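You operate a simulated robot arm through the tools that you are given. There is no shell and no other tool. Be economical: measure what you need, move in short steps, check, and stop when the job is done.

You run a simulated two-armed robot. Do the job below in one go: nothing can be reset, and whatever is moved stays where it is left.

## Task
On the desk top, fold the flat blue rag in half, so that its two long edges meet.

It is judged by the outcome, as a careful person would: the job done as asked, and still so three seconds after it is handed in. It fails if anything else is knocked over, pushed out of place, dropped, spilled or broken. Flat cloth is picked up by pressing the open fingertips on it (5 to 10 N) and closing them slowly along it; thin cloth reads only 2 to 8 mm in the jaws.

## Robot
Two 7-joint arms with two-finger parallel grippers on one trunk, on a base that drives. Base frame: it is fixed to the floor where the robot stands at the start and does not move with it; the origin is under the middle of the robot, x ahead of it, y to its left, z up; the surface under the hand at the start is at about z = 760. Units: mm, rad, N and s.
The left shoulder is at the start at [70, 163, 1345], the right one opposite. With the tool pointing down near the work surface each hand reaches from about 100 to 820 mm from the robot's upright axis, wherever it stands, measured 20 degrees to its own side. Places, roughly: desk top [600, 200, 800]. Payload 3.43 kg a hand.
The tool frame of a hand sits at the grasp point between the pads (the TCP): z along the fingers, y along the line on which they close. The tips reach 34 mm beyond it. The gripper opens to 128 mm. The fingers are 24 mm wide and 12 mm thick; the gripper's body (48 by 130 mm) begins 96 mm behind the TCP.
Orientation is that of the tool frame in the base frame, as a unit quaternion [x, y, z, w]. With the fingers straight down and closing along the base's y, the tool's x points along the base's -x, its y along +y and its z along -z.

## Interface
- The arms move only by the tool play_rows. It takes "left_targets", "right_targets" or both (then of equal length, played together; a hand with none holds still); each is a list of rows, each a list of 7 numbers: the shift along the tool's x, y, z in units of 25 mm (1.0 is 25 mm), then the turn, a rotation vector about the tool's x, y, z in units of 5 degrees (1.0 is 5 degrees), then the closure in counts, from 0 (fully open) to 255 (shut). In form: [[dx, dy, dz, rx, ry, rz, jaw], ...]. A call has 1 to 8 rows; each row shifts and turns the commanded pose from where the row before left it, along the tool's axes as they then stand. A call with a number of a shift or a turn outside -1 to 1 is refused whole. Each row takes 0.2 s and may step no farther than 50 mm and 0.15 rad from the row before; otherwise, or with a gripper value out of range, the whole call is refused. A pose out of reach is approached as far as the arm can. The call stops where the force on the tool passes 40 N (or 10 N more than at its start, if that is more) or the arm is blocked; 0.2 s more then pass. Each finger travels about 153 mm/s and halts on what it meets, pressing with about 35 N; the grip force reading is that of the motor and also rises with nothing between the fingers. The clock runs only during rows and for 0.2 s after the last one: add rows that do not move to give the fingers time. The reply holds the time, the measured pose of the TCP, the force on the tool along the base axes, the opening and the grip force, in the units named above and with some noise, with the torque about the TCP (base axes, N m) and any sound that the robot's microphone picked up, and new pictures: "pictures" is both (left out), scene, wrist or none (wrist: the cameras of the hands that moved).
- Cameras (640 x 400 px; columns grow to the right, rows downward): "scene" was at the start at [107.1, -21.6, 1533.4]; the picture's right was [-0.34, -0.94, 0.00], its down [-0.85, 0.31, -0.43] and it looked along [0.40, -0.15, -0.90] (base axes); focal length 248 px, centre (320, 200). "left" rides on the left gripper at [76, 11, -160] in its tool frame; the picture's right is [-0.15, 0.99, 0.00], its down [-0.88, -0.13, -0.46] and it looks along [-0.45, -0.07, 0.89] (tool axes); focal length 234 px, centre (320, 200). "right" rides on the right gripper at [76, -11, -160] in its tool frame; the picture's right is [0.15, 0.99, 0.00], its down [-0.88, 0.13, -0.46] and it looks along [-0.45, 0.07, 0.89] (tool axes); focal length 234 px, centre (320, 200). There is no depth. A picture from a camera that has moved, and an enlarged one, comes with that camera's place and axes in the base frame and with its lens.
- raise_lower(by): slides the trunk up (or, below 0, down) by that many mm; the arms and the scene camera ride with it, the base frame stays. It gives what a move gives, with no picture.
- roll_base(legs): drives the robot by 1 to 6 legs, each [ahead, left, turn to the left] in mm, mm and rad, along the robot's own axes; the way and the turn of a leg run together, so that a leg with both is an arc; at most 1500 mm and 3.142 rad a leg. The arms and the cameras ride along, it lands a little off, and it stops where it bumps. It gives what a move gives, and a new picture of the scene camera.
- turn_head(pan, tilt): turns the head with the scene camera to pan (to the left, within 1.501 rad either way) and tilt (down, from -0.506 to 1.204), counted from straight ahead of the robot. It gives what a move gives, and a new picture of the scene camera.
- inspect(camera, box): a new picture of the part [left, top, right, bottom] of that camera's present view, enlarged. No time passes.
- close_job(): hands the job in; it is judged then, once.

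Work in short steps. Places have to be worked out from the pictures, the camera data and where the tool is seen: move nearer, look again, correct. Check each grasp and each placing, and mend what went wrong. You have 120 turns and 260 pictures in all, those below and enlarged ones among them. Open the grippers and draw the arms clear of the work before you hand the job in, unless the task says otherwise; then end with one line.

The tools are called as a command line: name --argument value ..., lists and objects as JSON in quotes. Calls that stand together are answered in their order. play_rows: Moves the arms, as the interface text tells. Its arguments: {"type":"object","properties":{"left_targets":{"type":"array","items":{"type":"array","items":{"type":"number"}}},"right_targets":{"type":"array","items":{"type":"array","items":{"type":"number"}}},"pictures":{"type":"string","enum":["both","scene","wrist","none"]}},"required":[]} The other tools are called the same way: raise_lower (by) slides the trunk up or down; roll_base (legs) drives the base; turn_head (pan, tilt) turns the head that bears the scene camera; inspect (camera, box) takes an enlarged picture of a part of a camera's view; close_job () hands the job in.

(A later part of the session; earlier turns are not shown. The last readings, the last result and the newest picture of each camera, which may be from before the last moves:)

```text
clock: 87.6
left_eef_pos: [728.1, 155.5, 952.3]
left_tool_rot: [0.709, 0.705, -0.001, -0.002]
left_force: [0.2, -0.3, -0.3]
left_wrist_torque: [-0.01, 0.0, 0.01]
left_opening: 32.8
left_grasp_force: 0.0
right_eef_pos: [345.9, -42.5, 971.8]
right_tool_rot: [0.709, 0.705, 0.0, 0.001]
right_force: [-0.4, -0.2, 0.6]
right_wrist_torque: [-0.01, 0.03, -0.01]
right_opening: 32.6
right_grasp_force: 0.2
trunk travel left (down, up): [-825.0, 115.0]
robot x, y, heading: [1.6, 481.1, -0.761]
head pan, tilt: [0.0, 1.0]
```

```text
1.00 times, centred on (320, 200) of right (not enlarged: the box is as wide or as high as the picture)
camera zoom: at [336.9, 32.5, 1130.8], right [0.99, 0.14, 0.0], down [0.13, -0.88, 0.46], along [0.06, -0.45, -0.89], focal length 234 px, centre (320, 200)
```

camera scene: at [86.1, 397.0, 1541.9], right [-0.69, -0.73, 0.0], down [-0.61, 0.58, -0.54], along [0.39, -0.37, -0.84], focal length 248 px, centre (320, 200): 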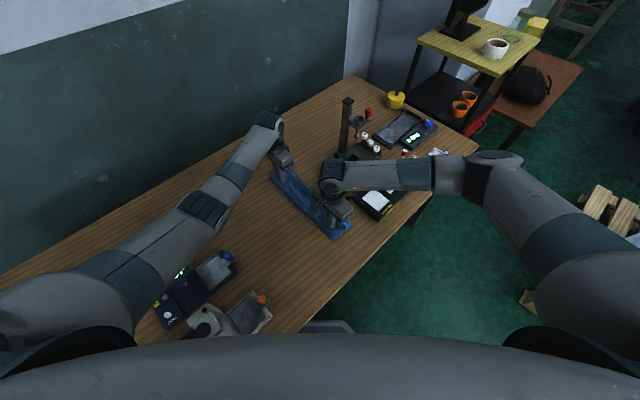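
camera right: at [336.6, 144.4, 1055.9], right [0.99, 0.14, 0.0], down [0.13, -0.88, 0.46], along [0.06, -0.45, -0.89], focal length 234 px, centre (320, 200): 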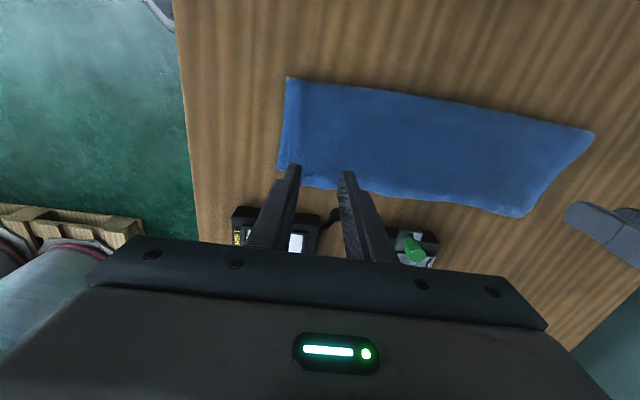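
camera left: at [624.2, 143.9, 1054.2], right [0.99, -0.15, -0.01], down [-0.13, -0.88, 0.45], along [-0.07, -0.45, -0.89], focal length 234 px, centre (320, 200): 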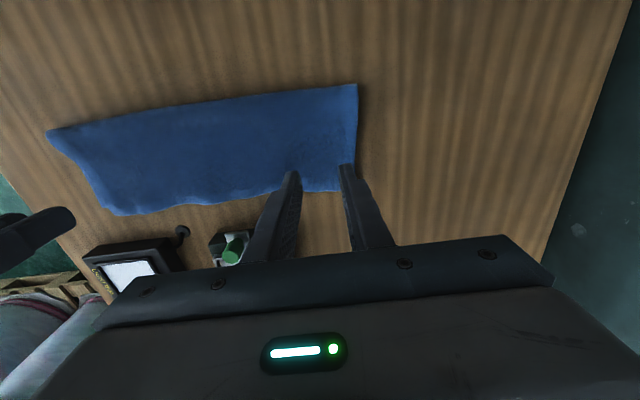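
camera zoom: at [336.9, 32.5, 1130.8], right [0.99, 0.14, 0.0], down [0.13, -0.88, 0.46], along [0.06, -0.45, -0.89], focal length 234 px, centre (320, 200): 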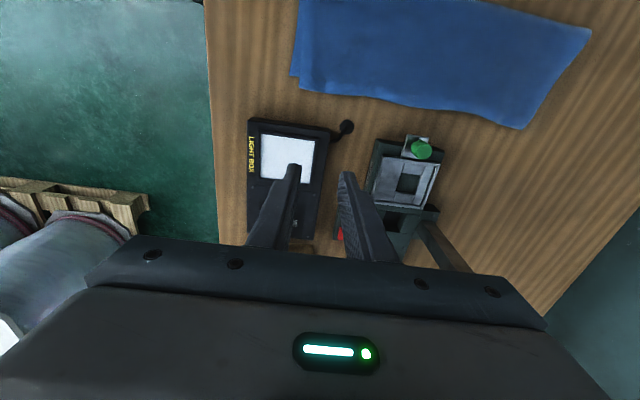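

The top edge overshoots the lower one by roughly 10 mm at the near end and 20 mm at the far end. I'll regrip just the overhanging top edge, which now exits on the correct side, and set it back. Hands go above the overhang.

play_rows --left_targets '[[-0.83, -0.79, 0.5, 0, 0, 0, 165], [-0.83, -0.79, 0.6, 0, 0, 0, 165], [-0.83, -0.79, 0.6, 0, 0, 0, 165], [-0.83, -0.79, 0.7, 0, 0, 0, 165], [-0.83, -0.79, 0.7, 0, 0, 0, 165], [-0.83, -0.79, 0.7, 0, 0, 0, 165], [-0.83, -0.79, 0.8, 0, 0, 0, 165]]' --right_targets '[[0.34, 0, 0.8, 0, 0, 0, 165], [0.34, 0, 0.8, 0, 0, 0, 165], [0.34, 0, 0.8, 0, 0, 0, 165], [0.34, 0, 0.8, 0, 0, 0, 165], [0.34, 0, 0.8, 0, 0, 0, 165], [0.34, 0, 0.8, 0, 0, 0, 165], [0.34, 0, 0.8, 0, 0, 0, 165]]' --pictures "wrist"

```text
clock: 89.2
left_eef_pos: [585.9, 7.5, 836.5]
left_tool_rot: [0.709, 0.705, -0.002, -0.002]
left_force: [0.7, 0.3, 0.2]
left_wrist_torque: [0.02, -0.02, 0.01]
left_opening: 45.6
left_grasp_force: 0.0
right_eef_pos: [347.2, 14.2, 830.9]
right_tool_rot: [0.709, 0.706, -0.001, 0.0]
right_force: [-0.6, -0.5, 0.7]
right_wrist_torque: [0.01, -0.01, -0.03]
right_opening: 44.8
right_grasp_force: 0.1
trunk travel left (down, up): [-825.0, 115.0]
robot x, y, heading: [0.6, 476.4, -0.757]
head pan, tilt: [0.0, 1.0]
camera right: at [336.4, 90.0, 989.9], right [0.99, 0.14, 0.0], down [0.13, -0.88, 0.46], along [0.06, -0.45, -0.89], focal length 234 px, centre (320, 200)
camera left: at [598.2, 83.4, 996.2], right [0.99, -0.15, 0.0], down [-0.13, -0.88, 0.45], along [-0.07, -0.45, -0.89], focal length 234 px, centre (320, 200)
```

right: 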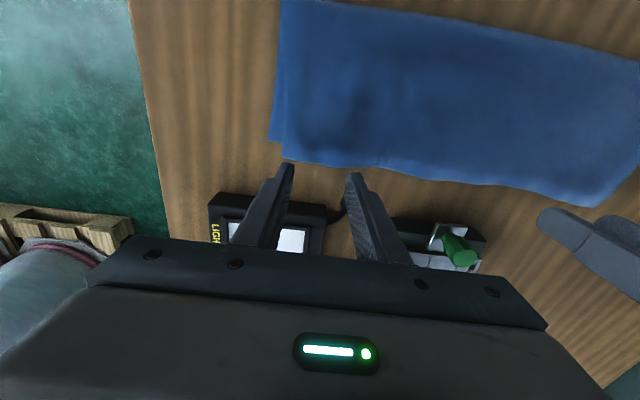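
left: 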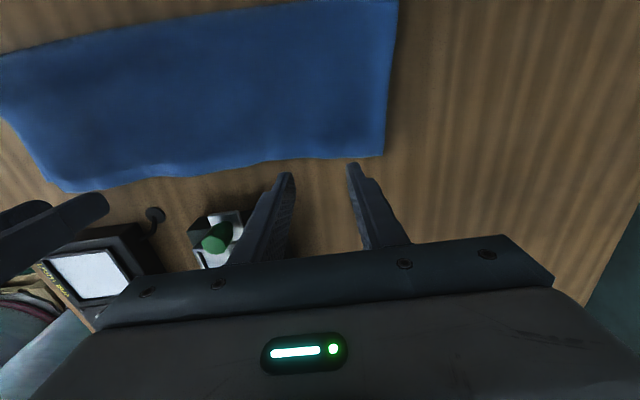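

Both fingertips overlap the top edge by about 8 mm, clear of the lower layer. I descend and pinch slowly.

play_rows --left_targets '[[0, 0, 0.5, 0, 0, 0, 165], [0, 0, 0.5, 0, 0, 0, 165], [0, 0, 0.4, 0, 0, 0, 165], [0, 0, 0.08, 0, 0, 0, 165]]' --right_targets '[[0, 0, 0.4, 0, 0, 0, 165], [0, 0, 0.4, 0, 0, 0, 165], [0, 0, 0.4, 0, 0, 0, 165], [0, 0, 0.06, 0, 0, 0, 165]]' --pictures "none"

```text
clock: 90.2
left_eef_pos: [586.5, 8.4, 801.7]
left_tool_rot: [0.709, 0.705, 0.0, -0.002]
left_force: [-0.3, 0.8, -0.6]
left_wrist_torque: [0.01, -0.01, -0.02]
left_opening: 45.3
left_grasp_force: 0.0
right_eef_pos: [345.9, 14.1, 800.0]
right_tool_rot: [0.709, 0.705, 0.0, 0.0]
right_force: [-0.6, 0.3, 0.9]
right_wrist_torque: [-0.01, 0.01, 0.03]
right_opening: 45.2
right_grasp_force: 0.2
trunk travel left (down, up): [-825.0, 115.0]
robot x, y, heading: [-2.0, 480.7, -0.756]
head pan, tilt: [0.0, 1.0]
```

Still just above contact. I go down a few more millimetres, then close slowly.

play_rows --left_targets '[[0, 0, 0.13, 0, 0, 0, 165], [0, 0, 0.06, 0, 0, 0, 165], [0, 0, 0, 0, 0, 0, 180], [0, 0, 0, 0, 0, 0, 195], [0, 0, 0, 0, 0, 0, 210]]' --right_targets '[[0, 0, 0.08, 0, 0, 0, 165], [0, 0, 0.05, 0, 0, 0, 165], [0, 0, 0, 0, 0, 0, 180], [0, 0, 0, 0, 0, 0, 195], [0, 0, 0, 0, 0, 0, 210]]' --pictures "none"

play_rows --left_targets '[[0, 0, -0.03, 0, 0, 0, 225], [0, 0, 0, 0, 0, 0, 240], [0, 0, 0, 0, 0, 0, 255], [0, 0, 0, 0, 0, 0, 255]]' --right_targets '[[0, 0, -0.03, 0, 0, 0, 225], [0, 0, 0, 0, 0, 0, 240], [0, 0, 0, 0, 0, 0, 255], [0, 0, 0, 0, 0, 0, 255]]' --pictures "wrist"

```text
clock: 91.4
left_eef_pos: [585.6, 12.1, 797.8]
left_tool_rot: [0.708, 0.706, -0.001, -0.003]
left_force: [-0.1, -0.3, 0.9]
left_wrist_torque: [0.0, 0.01, 0.01]
left_opening: 22.4
left_grasp_force: 0.0
left hand out of reach, approached as far as the arm can: row 2
right_eef_pos: [346.3, 16.2, 797.2]
right_tool_rot: [0.709, 0.705, 0.0, 0.001]
right_force: [0.5, -0.8, 7.3]
right_wrist_torque: [0.08, 0.04, -0.02]
right_opening: 21.8
right_grasp_force: 0.0
trunk travel left (down, up): [-825.0, 115.0]
robot x, y, heading: [-0.0, 478.2, -0.762]
head pan, tilt: [0.0, 1.0]
```

```text
clock: 92.4
left_eef_pos: [586.6, 11.0, 798.6]
left_tool_rot: [0.709, 0.705, -0.001, -0.003]
left_force: [-0.3, 0.7, 0.2]
left_wrist_torque: [0.0, 0.0, 0.0]
left_opening: 1.1
left_grasp_force: 35.3
right_eef_pos: [346.2, 14.8, 796.7]
right_tool_rot: [0.709, 0.705, -0.001, 0.001]
right_force: [0.7, -0.1, 3.5]
right_wrist_torque: [0.03, -0.02, -0.04]
right_opening: 4.2
right_grasp_force: 35.3
trunk travel left (down, up): [-825.0, 115.0]
robot x, y, heading: [0.7, 479.0, -0.755]
head pan, tilt: [0.0, 1.0]
camera right: at [336.7, 91.1, 956.5], right [0.99, 0.14, 0.0], down [0.13, -0.88, 0.46], along [0.06, -0.45, -0.89], focal length 234 px, centre (320, 200)
camera left: at [598.4, 85.9, 958.3], right [0.99, -0.15, -0.01], down [-0.13, -0.88, 0.45], along [-0.07, -0.45, -0.89], focal length 234 px, centre (320, 200)
```

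right: 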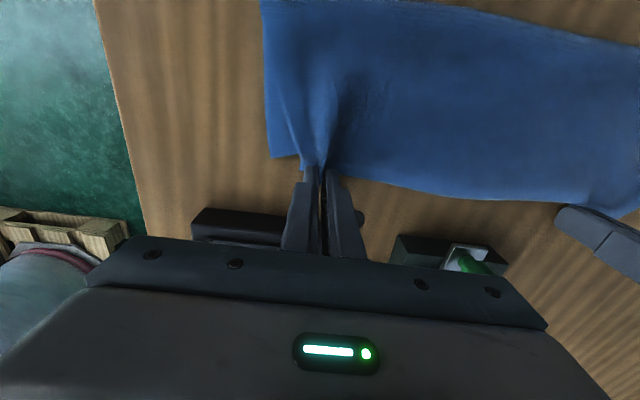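
left: 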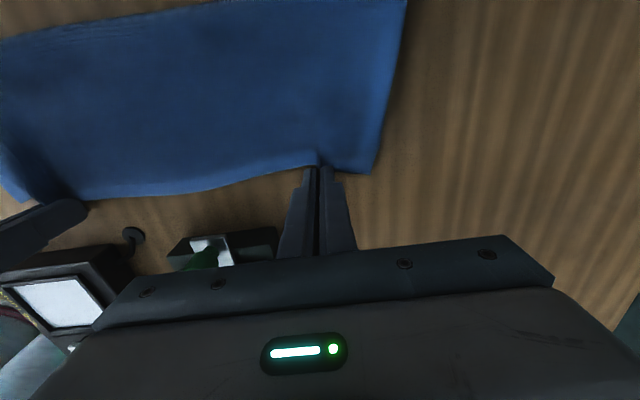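

The right hand has the top layer (4.2 mm), but the left missed because it is at the limit of its reach. I use the right hand to set its end back by about 13 mm (lift, shift, lower), while the left opens and lifts.

play_rows --left_targets '[[0, 0, -0.3, 0, 0, 0, 230], [0.3, 0, -0.7, 0, 0, 0, 200], [0.3, 0, -0.7, 0, 0, 0, 165], [0, 0, 0, 0, 0, 0, 165], [0, 0, 0, 0, 0, 0, 165], [0, 0, 0, 0, 0, 0, 165], [0, 0, 0, 0, 0, 0, 165]]' --right_targets '[[0, 0, -0.5, 0, 0, 0, 255], [0.4, -0.1, -0.6, 0, 0, 0, 255], [0.5, -0.1, -0.3, 0, 0, 0, 255], [0, -0.1, 0.3, 0, 0, 0, 255], [-0.1, 0, 0.4, 0, 0, 0, 255], [-0.2, 0, 0.4, 0, 0, 0, 255], [0, 0, 0.15, 0, 0, 0, 255]]' --pictures "wrist"

inspect --camera "scene" --box '[240, 140, 370, 250]'

```text
clock: 94.0
left_eef_pos: [600.6, 5.8, 831.1]
left_tool_rot: [0.709, 0.705, 0.0, -0.005]
left_force: [-0.4, 0.8, 0.0]
left_wrist_torque: [0.02, -0.01, 0.0]
left_opening: 45.4
left_grasp_force: 0.1
left hand out of reach, approached as far as the arm can: row 2, 3
right_eef_pos: [338.9, 30.6, 800.5]
right_tool_rot: [0.709, 0.705, -0.001, 0.0]
right_force: [0.2, 0.3, 1.6]
right_wrist_torque: [0.03, -0.01, 0.0]
right_opening: 4.1
right_grasp_force: 34.9
trunk travel left (down, up): [-825.0, 115.0]
robot x, y, heading: [0.4, 477.1, -0.754]
head pan, tilt: [0.0, 1.0]
camera right: at [329.4, 106.3, 960.4], right [0.99, 0.14, 0.0], down [0.13, -0.88, 0.46], along [0.06, -0.45, -0.89], focal length 234 px, centre (320, 200)
camera left: at [612.7, 80.3, 991.5], right [0.99, -0.15, -0.01], down [-0.13, -0.88, 0.45], along [-0.07, -0.45, -0.89], focal length 234 px, centre (320, 200)
```

right: 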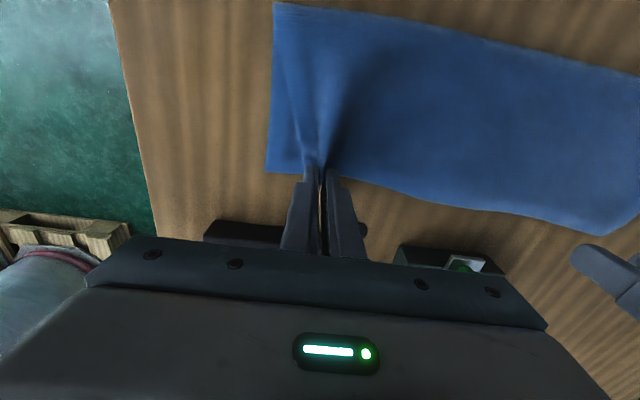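
left: 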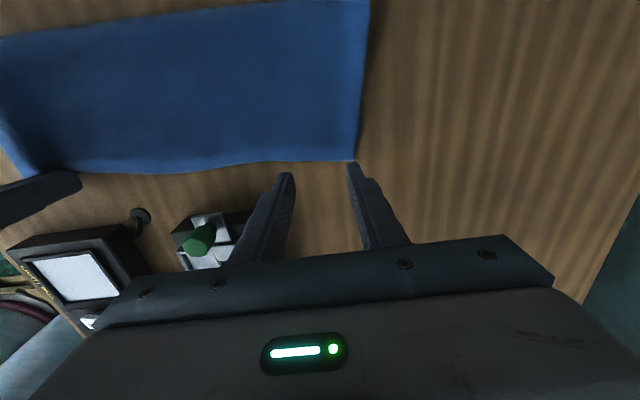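

```text
3.64 times, centred on (305, 195) of scene
camera zoom: at [86.3, 396.7, 1541.8], right [-0.69, -0.73, 0.0], down [-0.61, 0.58, -0.54], along [0.39, -0.37, -0.84], focal length 901 px, centre (374, 218)
```

zoom: 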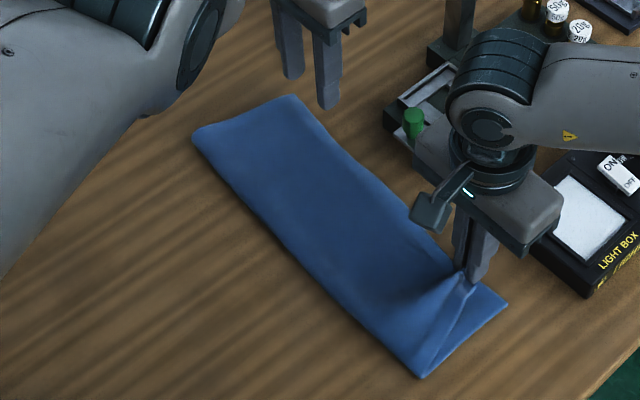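

The near end has moved back over the lower corner. I release it gently and lift.

play_rows --right_targets '[[0, 0, 0, 0, 0, 0, 240], [0, 0, 0, 0, 0, 0, 215], [0, 0, 0, 0, 0, 0, 180], [0, 0, -0.6, 0, 0, 0, 165], [0, 0, -1, 0, 0, 0, 165], [-0.6, 0, -1, 0, 0, 0, 165], [-1, 0, -1, 0, 0, 0, 165], [-1, 0, -1, 0, 0, 0, 165]]' --left_targets '[[0, 0, 0, 0, 0, 0, 165], [0, 0, 0, 0, 0, 0, 165], [0, 0, 0, 0, 0, 0, 165], [0, 0, 0, 0, 0, 0, 165], [0.5, 0, -1, 0, 0, 0, 165], [0.5, 0, -1, 0, 0, 0, 165], [0.5, 0, -0.5, 0, 0, 0, 165], [0.5, 0, 0, 0, 0, 0, 165]]' --pictures "wrist"

inspect --camera "scene" --box '[240, 140, 370, 250]'

```text
clock: 95.8
left_eef_pos: [633.5, 8.7, 875.7]
left_tool_rot: [0.708, 0.706, 0.0, -0.004]
left_force: [0.1, -0.2, 0.0]
left_wrist_torque: [-0.02, 0.03, -0.01]
left_opening: 45.3
left_grasp_force: 0.2
left hand out of reach, approached as far as the arm can: row 5, 6, 7, 8
right_eef_pos: [338.2, -35.8, 915.6]
right_tool_rot: [0.709, 0.706, 0.0, 0.0]
right_force: [-0.1, -0.4, -0.4]
right_wrist_torque: [-0.05, 0.0, 0.02]
right_opening: 45.5
right_grasp_force: 0.1
trunk travel left (down, up): [-825.0, 115.0]
robot x, y, heading: [2.2, 480.9, -0.754]
head pan, tilt: [0.0, 1.0]
camera right: at [328.6, 39.9, 1075.0], right [0.99, 0.14, 0.0], down [0.13, -0.88, 0.46], along [0.06, -0.45, -0.89], focal length 234 px, centre (320, 200)
camera left: at [645.2, 83.3, 1034.8], right [0.99, -0.15, -0.01], down [-0.13, -0.88, 0.45], along [-0.07, -0.45, -0.89], focal length 234 px, centre (320, 200)
```

right: 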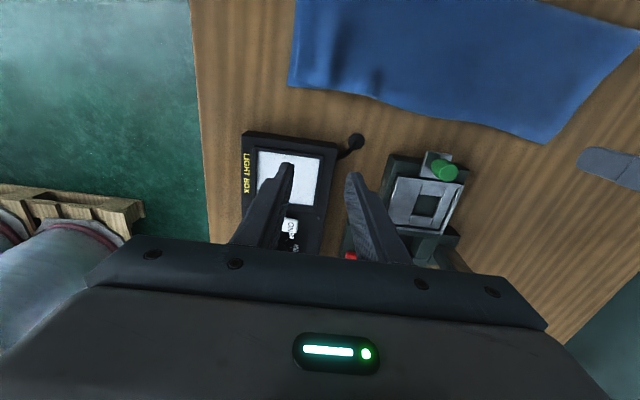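
left: 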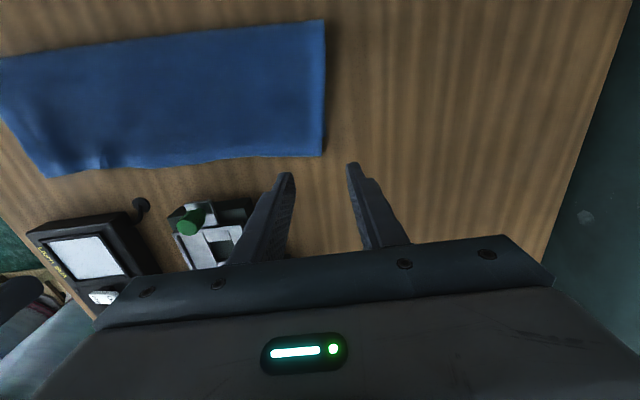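

```text
3.64 times, centred on (305, 195) of scene
camera zoom: at [86.5, 396.5, 1541.7], right [-0.69, -0.73, 0.0], down [-0.61, 0.58, -0.54], along [0.39, -0.37, -0.84], focal length 901 px, centre (374, 218)
```

zoom: 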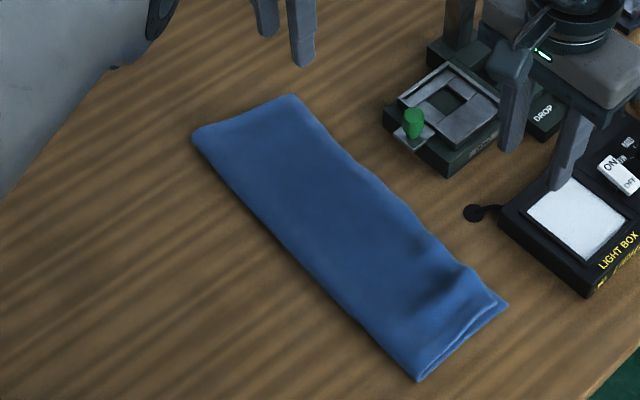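

The near end now aligns well. I back the left hand away from its reach limit, and zoom in on the far end.

inspect --camera "left" --box '[180, 10, 360, 190]'

play_rows --left_targets '[[0.6, 0, -0.3, 0, 0, 0, 165], [0.8, 0, -0.5, 0, 0, 0, 165], [0.8, 0.5, -0.5, 0, 0, 0, 165], [0.8, 0.6, -0.3, 0, 0, 0, 165], [0.8, 0.6, 0, 0, 0, 0, 165]]' --pictures "wrist"

```text
2.22 times, centred on (270, 100) of left
camera zoom: at [645.2, 83.3, 1034.8], right [0.99, -0.15, -0.01], down [-0.13, -0.88, 0.45], along [-0.07, -0.45, -0.89], focal length 520 px, centre (431, 422)
```

zoom: 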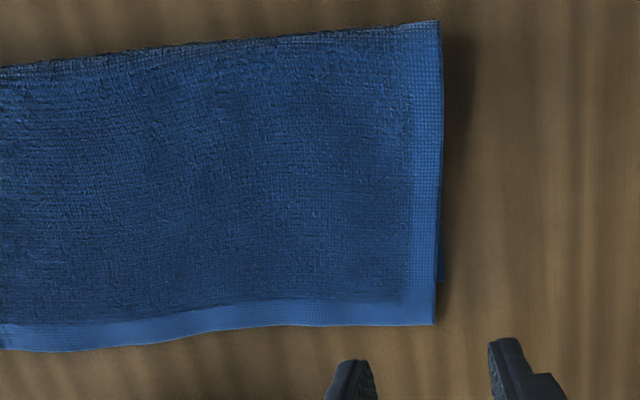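

```text
clock: 97.0
left_eef_pos: [709.0, 60.2, 899.7]
left_tool_rot: [0.709, 0.705, -0.001, -0.004]
left_force: [-0.2, -0.3, 0.1]
left_wrist_torque: [-0.01, -0.03, 0.02]
left_opening: 45.1
left_grasp_force: 0.0
left hand out of reach, approached as far as the arm can: row 1, 2, 3, 4, 5
right_eef_pos: [339.9, -34.1, 915.6]
right_tool_rot: [0.709, 0.705, -0.001, 0.0]
right_force: [-0.2, 0.4, 0.4]
right_wrist_torque: [0.03, 0.05, -0.03]
right_opening: 45.1
right_grasp_force: 0.2
trunk travel left (down, up): [-825.0, 115.0]
robot x, y, heading: [-2.9, 482.7, -0.762]
head pan, tilt: [0.0, 1.0]
camera left: at [721.8, 134.8, 1059.2], right [0.99, -0.15, -0.01], down [-0.13, -0.88, 0.45], along [-0.08, -0.45, -0.89], focal length 234 px, centre (320, 200)
```

left: 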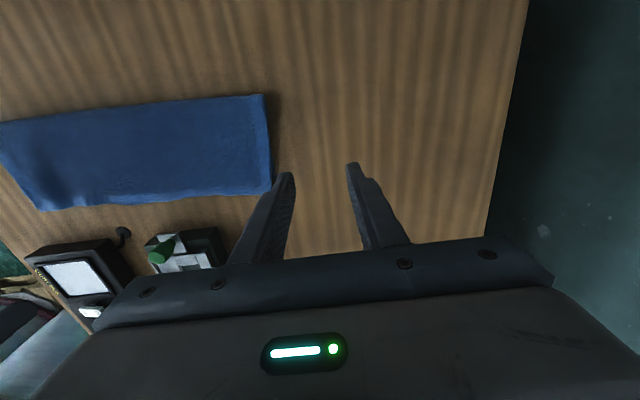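

The lower far corner shows at y≈26 while the top corner is at y≈5, so the far end needs about 20 mm more. First I bring the stretched left arm back toward the robot.

play_rows --left_targets '[[0.7, -0.7, -0.2, 0, 0, 0, 165], [0.7, -0.7, -0.2, 0, 0, 0, 165], [0.7, -0.7, -0.2, 0, 0, 0, 165], [0.7, -0.7, -0.2, 0, 0, 0, 165], [0.7, -0.7, -0.2, 0, 0, 0, 165]]' --pictures "scene"

```text
clock: 98.2
left_eef_pos: [708.5, 60.0, 898.2]
left_tool_rot: [0.71, 0.705, -0.001, -0.005]
left_force: [-0.5, -0.4, 1.0]
left_wrist_torque: [-0.01, 0.02, 0.01]
left_opening: 45.4
left_grasp_force: 0.2
left hand out of reach, approached as far as the arm can: row 1, 2, 3, 4, 5
right_eef_pos: [336.8, -34.6, 916.7]
right_tool_rot: [0.709, 0.705, -0.001, 0.0]
right_force: [0.3, 0.2, 0.1]
right_wrist_torque: [-0.02, -0.01, 0.03]
right_opening: 45.2
right_grasp_force: 0.1
trunk travel left (down, up): [-825.0, 115.0]
robot x, y, heading: [0.1, 479.5, -0.754]
head pan, tilt: [0.0, 1.0]
camera scene: at [86.6, 396.4, 1541.7], right [-0.69, -0.73, 0.0], down [-0.61, 0.58, -0.54], along [0.39, -0.37, -0.84], focal length 248 px, centre (320, 200)
```

scene: 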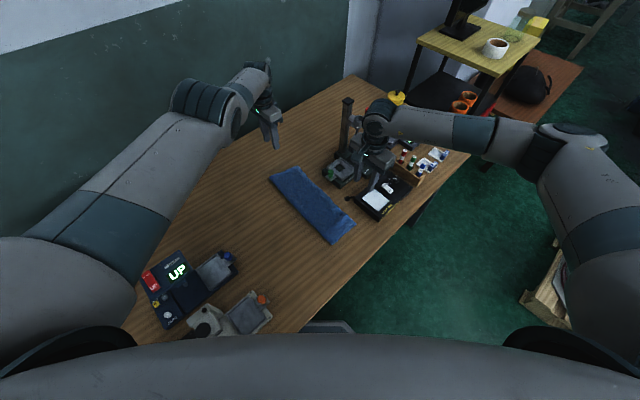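

The left arm is at its straight-arm singularity. I try a sideways and upward move to break out of it.

play_rows --left_targets '[[0.7, 0.3, -0.7, 0, 0, 0, 165], [0.7, 0.2, -0.9, 0, 0, 0, 165], [0.7, 0, -0.9, 0, 0, 0, 165], [0.8, -0.2, -0.9, 0, 0, 0, 165], [0.8, -0.4, -0.9, 0, 0, 0, 165], [0.8, -0.5, -0.5, 0, 0, 0, 165]]' --pictures "none"

```text
clock: 99.6
left_eef_pos: [774.3, 96.5, 1000.2]
left_tool_rot: [0.709, 0.705, -0.001, -0.004]
left_force: [-0.5, -0.2, 0.8]
left_wrist_torque: [-0.03, 0.0, 0.0]
left_opening: 45.3
left_grasp_force: 0.1
left hand out of reach, approached as far as the arm can: row 1, 2, 3, 4, 5, 6
right_eef_pos: [339.0, -35.9, 915.1]
right_tool_rot: [0.709, 0.705, -0.001, 0.001]
right_force: [0.3, -0.1, -0.1]
right_wrist_torque: [-0.02, -0.01, -0.01]
right_opening: 45.2
right_grasp_force: 0.1
trunk travel left (down, up): [-825.0, 115.0]
robot x, y, heading: [0.1, 479.0, -0.76]
head pan, tilt: [0.0, 1.0]
```

It's still straight. I combine an inward move with a hand tilt, so that the wrist leaves the singular line.

play_rows --left_targets '[[0.6, -0.6, 0, 1, 0, 0, 165], [0.6, -0.6, 0, 1, 0, 0, 165], [0.6, -0.6, 0, 1, 0, 0, 165], [0.6, -0.6, 0, 1, 0, 0, 165], [0.6, -0.6, 0, 0, 1, 0, 165], [0.6, -0.6, 0, 0, 1, 0, 165], [0.6, -0.6, 0, 0, 1, 0, 165], [0.6, -0.6, 0, 0, 1, 0, 165]]' --pictures "scene"

```text
clock: 101.4
left_eef_pos: [702.5, 180.0, 1028.0]
left_tool_rot: [0.708, 0.662, 0.0, -0.246]
left_force: [-0.5, 0.3, -0.5]
left_wrist_torque: [-0.03, -0.01, 0.05]
left_opening: 45.2
left_grasp_force: 0.1
left hand out of reach, approached as far as the arm can: row 1, 2, 3, 4, 5, 6, 7, 8
right_eef_pos: [335.6, -35.9, 914.5]
right_tool_rot: [0.708, 0.706, 0.0, 0.001]
right_force: [-0.5, 0.3, 0.3]
right_wrist_torque: [-0.02, 0.0, 0.01]
right_opening: 45.3
right_grasp_force: 0.0
trunk travel left (down, up): [-825.0, 115.0]
robot x, y, heading: [-0.9, 477.5, -0.757]
head pan, tilt: [0.0, 1.0]
camera scene: at [85.9, 395.8, 1541.7], right [-0.69, -0.73, 0.0], down [-0.61, 0.58, -0.54], along [0.39, -0.37, -0.84], focal length 248 px, centre (320, 200)
```

scene: 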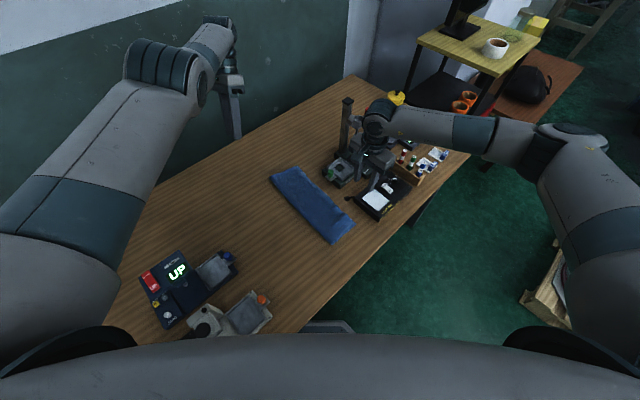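

It's moving again. I continue inward with no rotation first, then undo the tilt.

play_rows --left_targets '[[0.6, -0.6, 0, 0, 0, 0, 165], [0.6, -0.6, 0, 0, 0, 0, 165], [0.6, -0.6, 0, 0, 0, 0, 165], [0.6, -0.6, 0, 0, 0, 0, 165], [0.4, -0.4, 0, 0, 0, 0, 165], [0.4, -0.4, 0, 0, 0, 0, 165]]' --pictures "none"

play_rows --left_targets '[[0, 0, 0, 0, -1, 0, 165], [0, 0, 0, 0, -1, 0, 165], [0, 0, 0, 0, -1, 0, 165], [0, 0, 0, 0, -1, 0, 165], [0, 0, 0, -1, 0, 0, 165], [0, 0, 0, -1, 0, 0, 165], [0, 0, 0, -1, 0, 0, 165], [0, 0, 0, -1, 0, 0, 165]]' --pictures "scene"

```text
clock: 102.8
left_eef_pos: [714.8, 187.3, 1063.4]
left_tool_rot: [0.708, 0.662, -0.001, -0.246]
left_force: [-0.3, -0.5, 0.0]
left_wrist_torque: [0.01, -0.02, -0.01]
left_opening: 45.3
left_grasp_force: 0.1
left hand out of reach, approached as far as the arm can: row 1, 2, 3, 4, 5, 6
right_eef_pos: [339.1, -35.4, 916.0]
right_tool_rot: [0.709, 0.705, 0.0, 0.0]
right_force: [-0.5, 0.8, 0.0]
right_wrist_torque: [-0.01, -0.02, -0.04]
right_opening: 45.2
right_grasp_force: 0.1
trunk travel left (down, up): [-825.0, 115.0]
robot x, y, heading: [0.7, 480.9, -0.755]
head pan, tilt: [0.0, 1.0]
```

```text
clock: 104.6
left_eef_pos: [800.8, 117.8, 1056.5]
left_tool_rot: [0.709, 0.706, -0.001, -0.003]
left_force: [-0.5, -0.4, 0.2]
left_wrist_torque: [-0.02, 0.01, -0.03]
left_opening: 44.7
left_grasp_force: 0.0
left hand out of reach, approached as far as the arm can: row 1, 2, 3, 4, 5, 6, 7, 8
right_eef_pos: [337.8, -35.8, 913.7]
right_tool_rot: [0.709, 0.705, 0.0, 0.0]
right_force: [0.6, -1.0, -0.3]
right_wrist_torque: [0.03, 0.01, 0.01]
right_opening: 44.9
right_grasp_force: 0.1
trunk travel left (down, up): [-825.0, 115.0]
robot x, y, heading: [-3.4, 479.3, -0.759]
head pan, tilt: [0.0, 1.0]
camera scene: at [86.0, 395.6, 1541.7], right [-0.69, -0.73, 0.0], down [-0.61, 0.58, -0.54], along [0.39, -0.37, -0.84], focal length 248 px, centre (320, 200)
```

scene: 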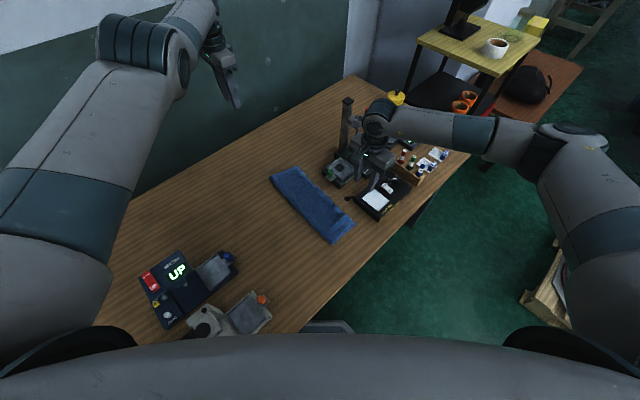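

The left arm seems limited by a wrist joint. I turn the hand back toward its neutral yaw in the robot frame, as that freed it before.

play_rows --left_targets '[[0, 0, 0, 0, 0, -1, 165], [0, 0, 0, 0, 0, -1, 165], [0, 0, 0, 0, 0, -1, 165], [0, 0, 0, 0, 0, -1, 165], [0, 0, 0, 0, 0, -1, 165], [0, 0, 0, 0, 0, -1, 165], [0, 0, 0, 0, 0, -1, 165], [0, 0, 0, 0, 0, -1, 165]]' --pictures "none"

play_rows --left_targets '[[1, 0, 0, 0, 0, 0, 165], [1, 0, 0, 0, 0, 0, 165], [1, 0, 0, 0, 0, 0, 165], [1, 0, 0, 0, 0, 0, 165]]' --pictures "scene"

```text
clock: 106.4
left_eef_pos: [801.3, 117.5, 1055.8]
left_tool_rot: [0.424, 0.906, 0.0, -0.004]
left_force: [0.2, 0.4, -1.1]
left_wrist_torque: [-0.03, -0.01, -0.01]
left_opening: 45.3
left_grasp_force: 0.1
right_eef_pos: [336.0, -36.1, 916.3]
right_tool_rot: [0.709, 0.705, -0.001, 0.0]
right_force: [0.1, -0.2, -0.1]
right_wrist_torque: [-0.05, -0.02, 0.0]
right_opening: 45.0
right_grasp_force: 0.0
trunk travel left (down, up): [-825.0, 115.0]
robot x, y, heading: [2.1, 479.4, -0.76]
head pan, tilt: [0.0, 1.0]
```

```text
clock: 107.4
left_eef_pos: [801.2, 117.5, 1056.1]
left_tool_rot: [0.425, 0.905, 0.0, -0.004]
left_force: [0.3, -0.9, -1.0]
left_wrist_torque: [-0.02, 0.02, 0.03]
left_opening: 45.2
left_grasp_force: 0.0
left hand out of reach, approached as far as the arm can: row 1, 2, 3, 4
right_eef_pos: [338.6, -35.6, 913.7]
right_tool_rot: [0.709, 0.705, -0.001, 0.0]
right_force: [0.0, 0.2, -0.6]
right_wrist_torque: [-0.01, 0.0, -0.02]
right_opening: 45.0
right_grasp_force: 0.1
trunk travel left (down, up): [-825.0, 115.0]
robot x, y, heading: [-0.2, 476.0, -0.757]
head pan, tilt: [0.0, 1.0]
camera scene: at [86.6, 396.4, 1541.7], right [-0.69, -0.73, 0.0], down [-0.61, 0.58, -0.54], along [0.39, -0.37, -0.84], focal length 248 px, centre (320, 200)
```

scene: 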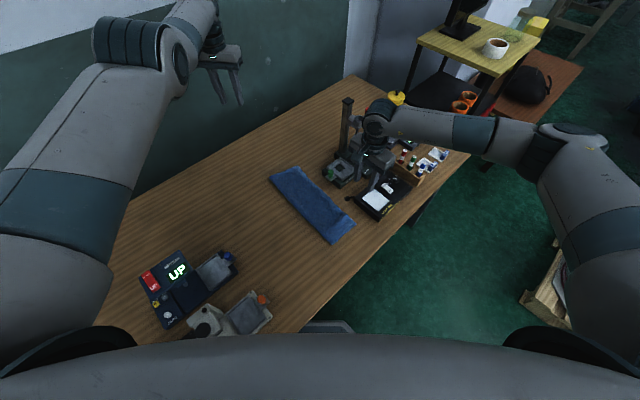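

A pure radial move gives no motion at all, which is the classic straight-elbow lock. I try a longer inward push with sideways components alternating.

play_rows --left_targets '[[1, 0.8, 0, 0, 0, 0, 165], [1, 0.8, 0, 0, 0, 0, 165], [1, 0.8, 0, 0, 0, 0, 165], [1, 0.8, 0, 0, 0, 0, 165], [1, -0.8, 0, 0, 0, 0, 165], [1, -0.8, 0, 0, 0, 0, 165], [1, -0.8, 0, 0, 0, 0, 165], [1, -0.8, 0, 0, 0, 0, 165]]' --pictures "none"

play_rows --left_targets '[[0, 0, -1, 0, 0, 0, 165], [0, 0, -1, 0, 0, 0, 165], [0, 0, -1, 0, 0, 0, 165], [0, 0, -1, 0, 0, 0, 165], [0, 0, -1, 0, 0, 0, 165], [0, 0, -1, 0, 0, 0, 165]]' --pictures "scene"

```text
clock: 109.2
left_eef_pos: [844.5, 174.0, 1043.8]
left_tool_rot: [0.424, 0.906, 0.0, -0.004]
left_force: [-1.2, 0.0, 0.9]
left_wrist_torque: [0.02, -0.02, -0.03]
left_opening: 45.4
left_grasp_force: 0.1
left hand out of reach, approached as far as the arm can: row 1, 2, 3, 4, 5, 6, 7, 8
right_eef_pos: [336.7, -35.5, 914.7]
right_tool_rot: [0.709, 0.705, 0.0, 0.0]
right_force: [-0.6, -1.0, 0.0]
right_wrist_torque: [0.01, 0.0, -0.01]
right_opening: 45.3
right_grasp_force: 0.0
trunk travel left (down, up): [-825.0, 115.0]
robot x, y, heading: [-1.3, 481.4, -0.76]
head pan, tilt: [0.0, 1.0]
```

```text
clock: 110.6
left_eef_pos: [845.0, 175.4, 1194.2]
left_tool_rot: [0.425, 0.905, 0.0, -0.002]
left_force: [-0.4, -0.2, 0.9]
left_wrist_torque: [0.02, -0.02, -0.01]
left_opening: 45.2
left_grasp_force: 0.1
right_eef_pos: [337.7, -36.4, 915.2]
right_tool_rot: [0.709, 0.706, -0.001, 0.0]
right_force: [0.1, -0.3, -0.8]
right_wrist_torque: [0.01, -0.01, 0.02]
right_opening: 45.3
right_grasp_force: 0.2
trunk travel left (down, up): [-825.0, 115.0]
robot x, y, heading: [-2.9, 479.8, -0.758]
head pan, tilt: [0.0, 1.0]
camera scene: at [86.3, 396.7, 1541.7], right [-0.69, -0.73, 0.0], down [-0.61, 0.58, -0.54], along [0.39, -0.37, -0.84], focal length 248 px, centre (320, 200)
```

scene: 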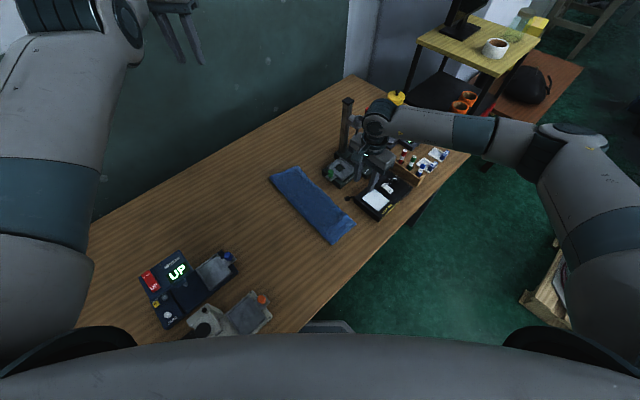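

Moving up was fully followed, so the arm is free. Now I bring it inward.

play_rows --left_targets '[[1, 0, 0, 0, 0, 0, 165], [1, 0, 0, 0, 0, 0, 165], [1, 0, 0, 0, 0, 0, 165], [1, 0, 0, 0, 0, 0, 165], [1, 0, 0, 0, 0, 0, 165], [1, 0, 0, 0, 0, 0, 165]]' --pictures "scene"

```text
clock: 112.0
left_eef_pos: [774.5, 268.6, 1201.3]
left_tool_rot: [0.425, 0.905, -0.001, -0.003]
left_force: [-0.5, 0.0, -0.3]
left_wrist_torque: [-0.02, -0.02, -0.03]
left_opening: 45.3
left_grasp_force: 0.1
left hand out of reach, approached as far as the arm can: row 1, 2
right_eef_pos: [337.7, -34.5, 915.4]
right_tool_rot: [0.709, 0.705, -0.002, 0.001]
right_force: [0.2, 1.2, 0.3]
right_wrist_torque: [-0.04, -0.01, 0.03]
right_opening: 45.1
right_grasp_force: 0.1
trunk travel left (down, up): [-825.0, 115.0]
robot x, y, heading: [-1.1, 480.8, -0.758]
head pan, tilt: [0.0, 1.0]
camera scene: at [86.7, 398.7, 1541.8], right [-0.69, -0.73, 0.0], down [-0.61, 0.58, -0.54], along [0.39, -0.37, -0.84], focal length 248 px, centre (320, 200)
```

scene: 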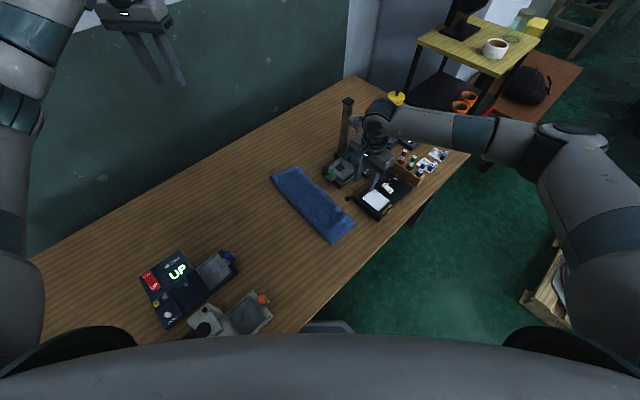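

The left arm is unlocked, and its elbow is properly outward. I turn the hand back to the closing-along-x yaw, and lower the trunk 60 mm to gain reach.

play_rows --left_targets '[[0, 0, 0, 0, 0, 0.99, 165], [0, 0, 0, 0, 0, 0.99, 165], [0, 0, 0, 0, 0, 0.99, 165], [0, 0, 0, 0, 0, 0.99, 165], [0, 0, 0, 0, 0, 0.99, 165], [0, 0, 0, 0, 0, 0.99, 165], [0, 0, 0, 0, 0, 0.99, 165], [0, 0, 0, 0, 0, 0.99, 165]]' --right_targets '[[0, 0, -0.5, 0, 0, 0, 165], [0, 0, -0.5, 0, 0, 0, 165], [0, 0, -0.5, 0, 0, 0, 165], [0, 0, -0.5, 0, 0, 0, 165], [0, 0, -0.5, 0, 0, 0, 165], [0, 0, -0.5, 0, 0, 0, 165], [0, 0, 0, 0, 0, 0, 165], [0, 0, 0, 0, 0, 0, 165]]' --pictures "none"

raise_lower --by -60

play_rows --left_targets '[[-0.5, -0.9, 0.7, 0, 0, 0, 165], [-0.5, -0.9, 0.7, 0, 0, 0, 165], [-0.5, -0.9, 0.7, 0, 0, 0, 165], [-0.5, -0.9, 0.7, 0, 0, 0, 165], [-0.5, -0.9, 0.7, 0, 0, 0, 165], [-0.5, -0.9, 0.7, 0, 0, 0, 165], [-0.5, -0.9, 0.7, 0, 0, 0, 165]]' --pictures "scene"

```text
clock: 113.8
left_eef_pos: [775.1, 267.0, 1200.9]
left_tool_rot: [0.707, 0.707, 0.0, -0.003]
left_force: [-0.7, 0.4, 0.5]
left_wrist_torque: [-0.01, -0.01, 0.03]
left_opening: 45.3
left_grasp_force: 0.0
right_eef_pos: [338.1, -33.9, 990.8]
right_tool_rot: [0.709, 0.705, 0.0, 0.0]
right_force: [-0.2, -0.2, 0.1]
right_wrist_torque: [-0.01, 0.0, -0.01]
right_opening: 45.1
right_grasp_force: 0.1
trunk travel left (down, up): [-825.0, 115.0]
robot x, y, heading: [-0.5, 479.7, -0.754]
head pan, tilt: [0.0, 1.0]
```

```text
clock: 114.8
left_eef_pos: [775.4, 265.5, 1141.6]
left_tool_rot: [0.706, 0.708, 0.0, -0.003]
left_force: [1.0, -0.6, -1.0]
left_wrist_torque: [-0.06, 0.03, 0.02]
left_opening: 45.0
left_grasp_force: 0.2
right_eef_pos: [338.7, -35.5, 930.3]
right_tool_rot: [0.709, 0.706, 0.0, 0.001]
right_force: [-0.2, 0.1, 0.4]
right_wrist_torque: [0.01, 0.04, -0.01]
right_opening: 45.1
right_grasp_force: 0.0
trunk travel left (down, up): [-765.0, 175.0]
robot x, y, heading: [0.6, 478.4, -0.759]
head pan, tilt: [0.0, 1.0]
```

```text
clock: 116.4
left_eef_pos: [616.6, 177.8, 1019.5]
left_tool_rot: [0.706, 0.708, 0.0, -0.003]
left_force: [0.4, 0.1, 0.0]
left_wrist_torque: [0.02, 0.01, 0.0]
left_opening: 45.2
left_grasp_force: 0.0
right_eef_pos: [338.3, -34.0, 929.9]
right_tool_rot: [0.709, 0.705, -0.001, 0.0]
right_force: [0.4, -0.3, 0.0]
right_wrist_torque: [-0.01, 0.01, -0.01]
right_opening: 45.1
right_grasp_force: 0.0
trunk travel left (down, up): [-765.0, 175.0]
robot x, y, heading: [0.9, 478.4, -0.755]
head pan, tilt: [0.0, 1.0]
camera scene: at [86.2, 395.7, 1481.7], right [-0.69, -0.73, 0.0], down [-0.61, 0.58, -0.54], along [0.39, -0.37, -0.84], focal length 248 px, centre (320, 200)
```

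scene: 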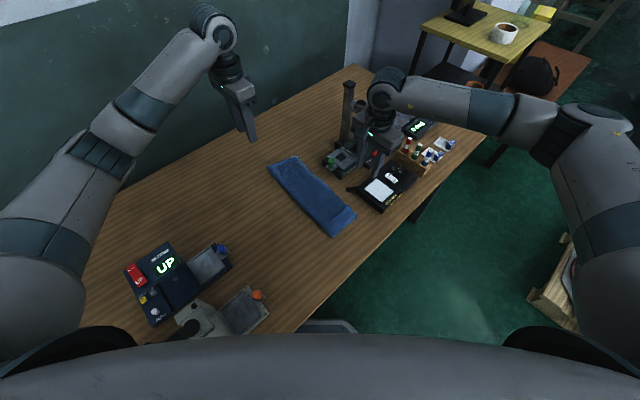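

Good posture now. I move the left hand to above the far part of the top edge.

play_rows --left_targets '[[-0.97, -0.15, 1, 0, 0, 0, 165], [-0.97, -0.15, 1, 0, 0, 0, 165], [-0.97, -0.15, 1, 0, 0, 0, 165], [-0.97, -0.15, 1, 0, 0, 0, 165], [-0.97, -0.15, 1, 0, 0, 0, 165], [-0.97, -0.15, 1, 0, 0, 0, 165], [-0.97, -0.15, 1, 0, 0, 0, 165]]' --pictures "wrist"

```text
clock: 118.0
left_eef_pos: [588.8, 9.4, 843.5]
left_tool_rot: [0.706, 0.708, 0.001, -0.004]
left_force: [0.8, 0.1, 0.2]
left_wrist_torque: [0.02, -0.01, 0.02]
left_opening: 45.3
left_grasp_force: 0.0
right_eef_pos: [337.9, -35.6, 929.7]
right_tool_rot: [0.709, 0.705, 0.0, -0.001]
right_force: [-0.6, -0.4, -0.7]
right_wrist_torque: [0.0, -0.02, -0.01]
right_opening: 45.2
right_grasp_force: 0.1
trunk travel left (down, up): [-765.0, 175.0]
robot x, y, heading: [1.8, 485.4, -0.754]
head pan, tilt: [0.0, 1.0]
camera left: at [600.7, 84.0, 1003.1], right [0.99, -0.15, -0.01], down [-0.13, -0.88, 0.45], along [-0.07, -0.45, -0.89], focal length 234 px, centre (320, 200)
```

left: 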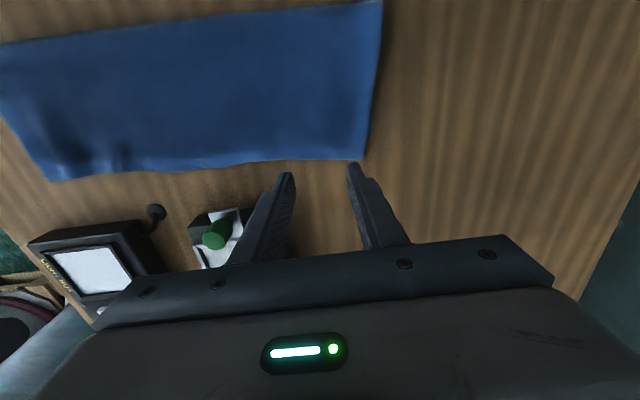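

The edge here is at y≈11; I shift 3 mm outward and go down to contact.

play_rows --left_targets '[[-0.1, 0, 0.6, 0, 0, 0, 165], [0, 0, 0.6, 0, 0, 0, 165], [0, 0, 0.5, 0, 0, 0, 165], [0, 0, 0.1, 0, 0, 0, 165], [0, 0, 0.06, 0, 0, 0, 165]]' --pictures "none"

```text
clock: 119.2
left_eef_pos: [589.9, 8.3, 797.4]
left_tool_rot: [0.706, 0.708, -0.001, -0.002]
left_force: [-0.9, -0.6, 2.5]
left_wrist_torque: [0.01, -0.04, 0.02]
left_opening: 44.9
left_grasp_force: 0.2
right_eef_pos: [338.6, -33.7, 931.2]
right_tool_rot: [0.709, 0.705, 0.0, 0.001]
right_force: [0.0, -0.3, -0.7]
right_wrist_torque: [-0.04, -0.01, 0.02]
right_opening: 45.2
right_grasp_force: 0.0
trunk travel left (down, up): [-765.0, 175.0]
robot x, y, heading: [1.4, 478.9, -0.753]
head pan, tilt: [0.0, 1.0]
```

It's in contact. I press a touch more and pinch slowly.

play_rows --left_targets '[[0, 0, 0.05, 0, 0, 0, 165], [0, 0, 0, 0, 0, 0, 180], [0, 0, 0, 0, 0, 0, 195], [0, 0, 0, 0, 0, 0, 210], [0, 0, -0.03, 0, 0, 0, 225], [0, 0, 0, 0, 0, 0, 240], [0, 0, 0, 0, 0, 0, 255], [0, 0, 0, 0, 0, 0, 255]]' --pictures "wrist"

```text
clock: 121.0
left_eef_pos: [589.8, 9.9, 797.1]
left_tool_rot: [0.707, 0.708, -0.001, -0.004]
left_force: [-0.6, 0.2, 4.5]
left_wrist_torque: [0.06, -0.01, -0.02]
left_opening: 3.9
left_grasp_force: 35.0
right_eef_pos: [337.9, -34.5, 931.0]
right_tool_rot: [0.709, 0.705, -0.001, 0.002]
right_force: [-0.1, 0.5, 0.0]
right_wrist_torque: [0.01, 0.0, 0.0]
right_opening: 45.1
right_grasp_force: 0.1
trunk travel left (down, up): [-765.0, 175.0]
robot x, y, heading: [2.1, 479.0, -0.758]
head pan, tilt: [0.0, 1.0]
camera left: at [601.8, 82.9, 956.9], right [0.99, -0.14, -0.01], down [-0.13, -0.88, 0.45], along [-0.07, -0.45, -0.89], focal length 234 px, centre (320, 200)
```

left: 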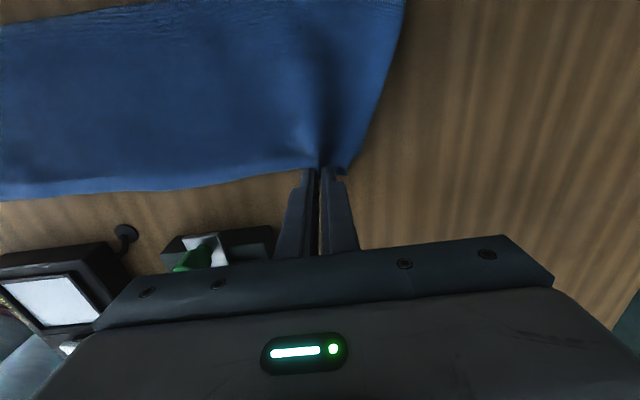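

It's gripped (3.9 mm). I lift slightly, shift about 18 mm back and 10 mm outward, then lower.

play_rows --left_targets '[[0, 0, -0.5, 0, 0, 0, 255], [0.4, 0.15, -0.6, 0, 0, 0, 255], [0.5, 0.15, -0.3, 0, 0, 0, 255], [0, 0.1, 0.3, 0, 0, 0, 255], [-0.1, 0, 0.4, 0, 0, 0, 255], [-0.1, 0, 0.4, 0, 0, 0, 255], [0, 0, 0.2, 0, 0, 0, 255]]' --pictures "wrist"

```text
clock: 122.6
left_eef_pos: [599.0, 25.6, 799.7]
left_tool_rot: [0.706, 0.708, -0.001, -0.003]
left_force: [0.8, 0.9, 0.8]
left_wrist_torque: [0.02, 0.05, -0.04]
left_opening: 3.8
left_grasp_force: 35.0
right_eef_pos: [338.7, -35.0, 930.6]
right_tool_rot: [0.709, 0.706, -0.001, 0.001]
right_force: [0.5, 0.0, -0.8]
right_wrist_torque: [0.0, 0.0, 0.0]
right_opening: 45.1
right_grasp_force: 0.1
trunk travel left (down, up): [-765.0, 175.0]
robot x, y, heading: [1.2, 476.8, -0.758]
head pan, tilt: [0.0, 1.0]
camera left: at [611.9, 100.4, 958.8], right [0.99, -0.14, -0.01], down [-0.13, -0.88, 0.45], along [-0.07, -0.45, -0.89], focal length 234 px, centre (320, 200)
```

left: 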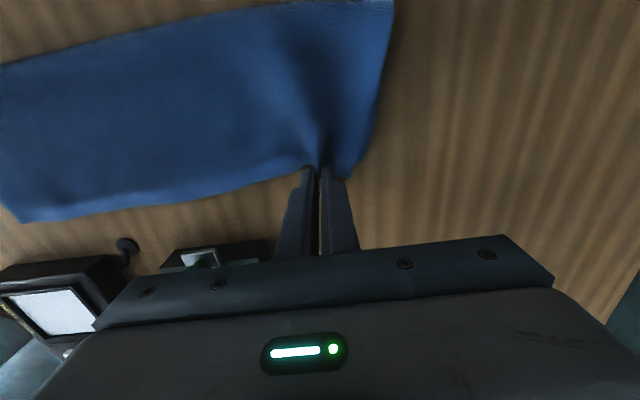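

I release gently and lift straight up for a look.

play_rows --left_targets '[[0, 0, 0, 0, 0, 0, 240], [0, 0, 0, 0, 0, 0, 215], [0, 0, 0, 0, 0, 0, 180], [0, 0, -0.6, 0, 0, 0, 165], [0, 0, -1, 0, 0, 0, 165], [0, 0, -1, 0, 0, 0, 165], [0.2, 0.6, -1, 0, 0, 0, 165]]' --pictures "wrist"

inspect --camera "left" --box '[0, 20, 360, 220]'

inspect --camera "scene" --box '[240, 130, 370, 250]'

```text
clock: 124.2
left_eef_pos: [615.7, 31.4, 889.2]
left_tool_rot: [0.707, 0.708, 0.0, -0.003]
left_force: [-0.5, 0.6, -0.6]
left_wrist_torque: [-0.01, -0.01, 0.02]
left_opening: 45.2
left_grasp_force: 0.0
right_eef_pos: [338.8, -33.5, 929.2]
right_tool_rot: [0.709, 0.705, 0.0, 0.0]
right_force: [-0.6, -0.2, 0.8]
right_wrist_torque: [0.0, -0.02, 0.02]
right_opening: 45.4
right_grasp_force: 0.0
trunk travel left (down, up): [-765.0, 175.0]
robot x, y, heading: [1.5, 477.4, -0.758]
head pan, tilt: [0.0, 1.0]
camera left: at [627.7, 106.3, 1049.0], right [0.99, -0.14, -0.01], down [-0.13, -0.88, 0.45], along [-0.07, -0.45, -0.89], focal length 234 px, centre (320, 200)
```

left: 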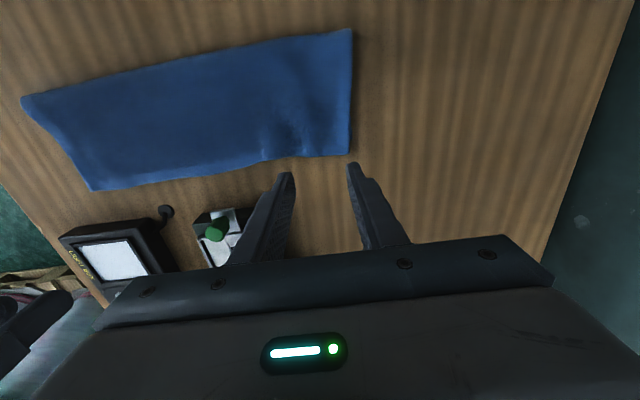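

```text
1.78 times, centred on (180, 120) of left
camera zoom: at [627.7, 106.3, 1049.0], right [0.99, -0.14, -0.01], down [-0.13, -0.88, 0.45], along [-0.07, -0.45, -0.89], focal length 416 px, centre (569, 342)
```

zoom: 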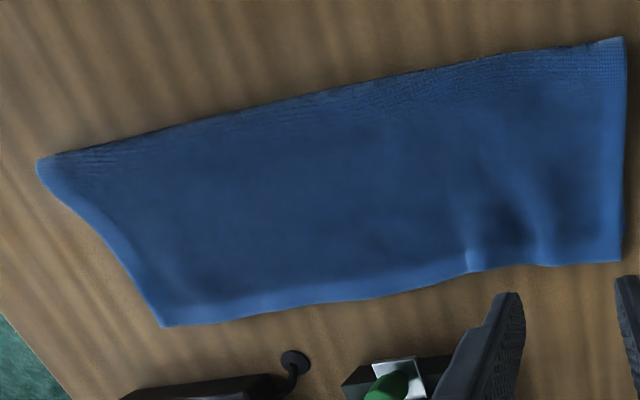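

```text
3.33 times, centred on (305, 190) of scene
camera zoom: at [86.9, 397.0, 1481.7], right [-0.69, -0.73, 0.0], down [-0.61, 0.58, -0.54], along [0.39, -0.37, -0.84], focal length 826 px, centre (370, 233)
```

zoom: 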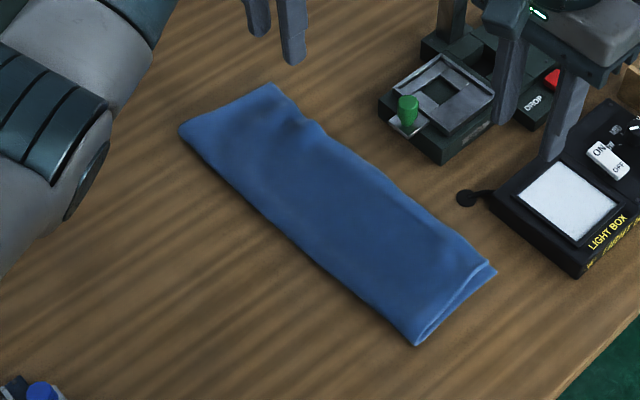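

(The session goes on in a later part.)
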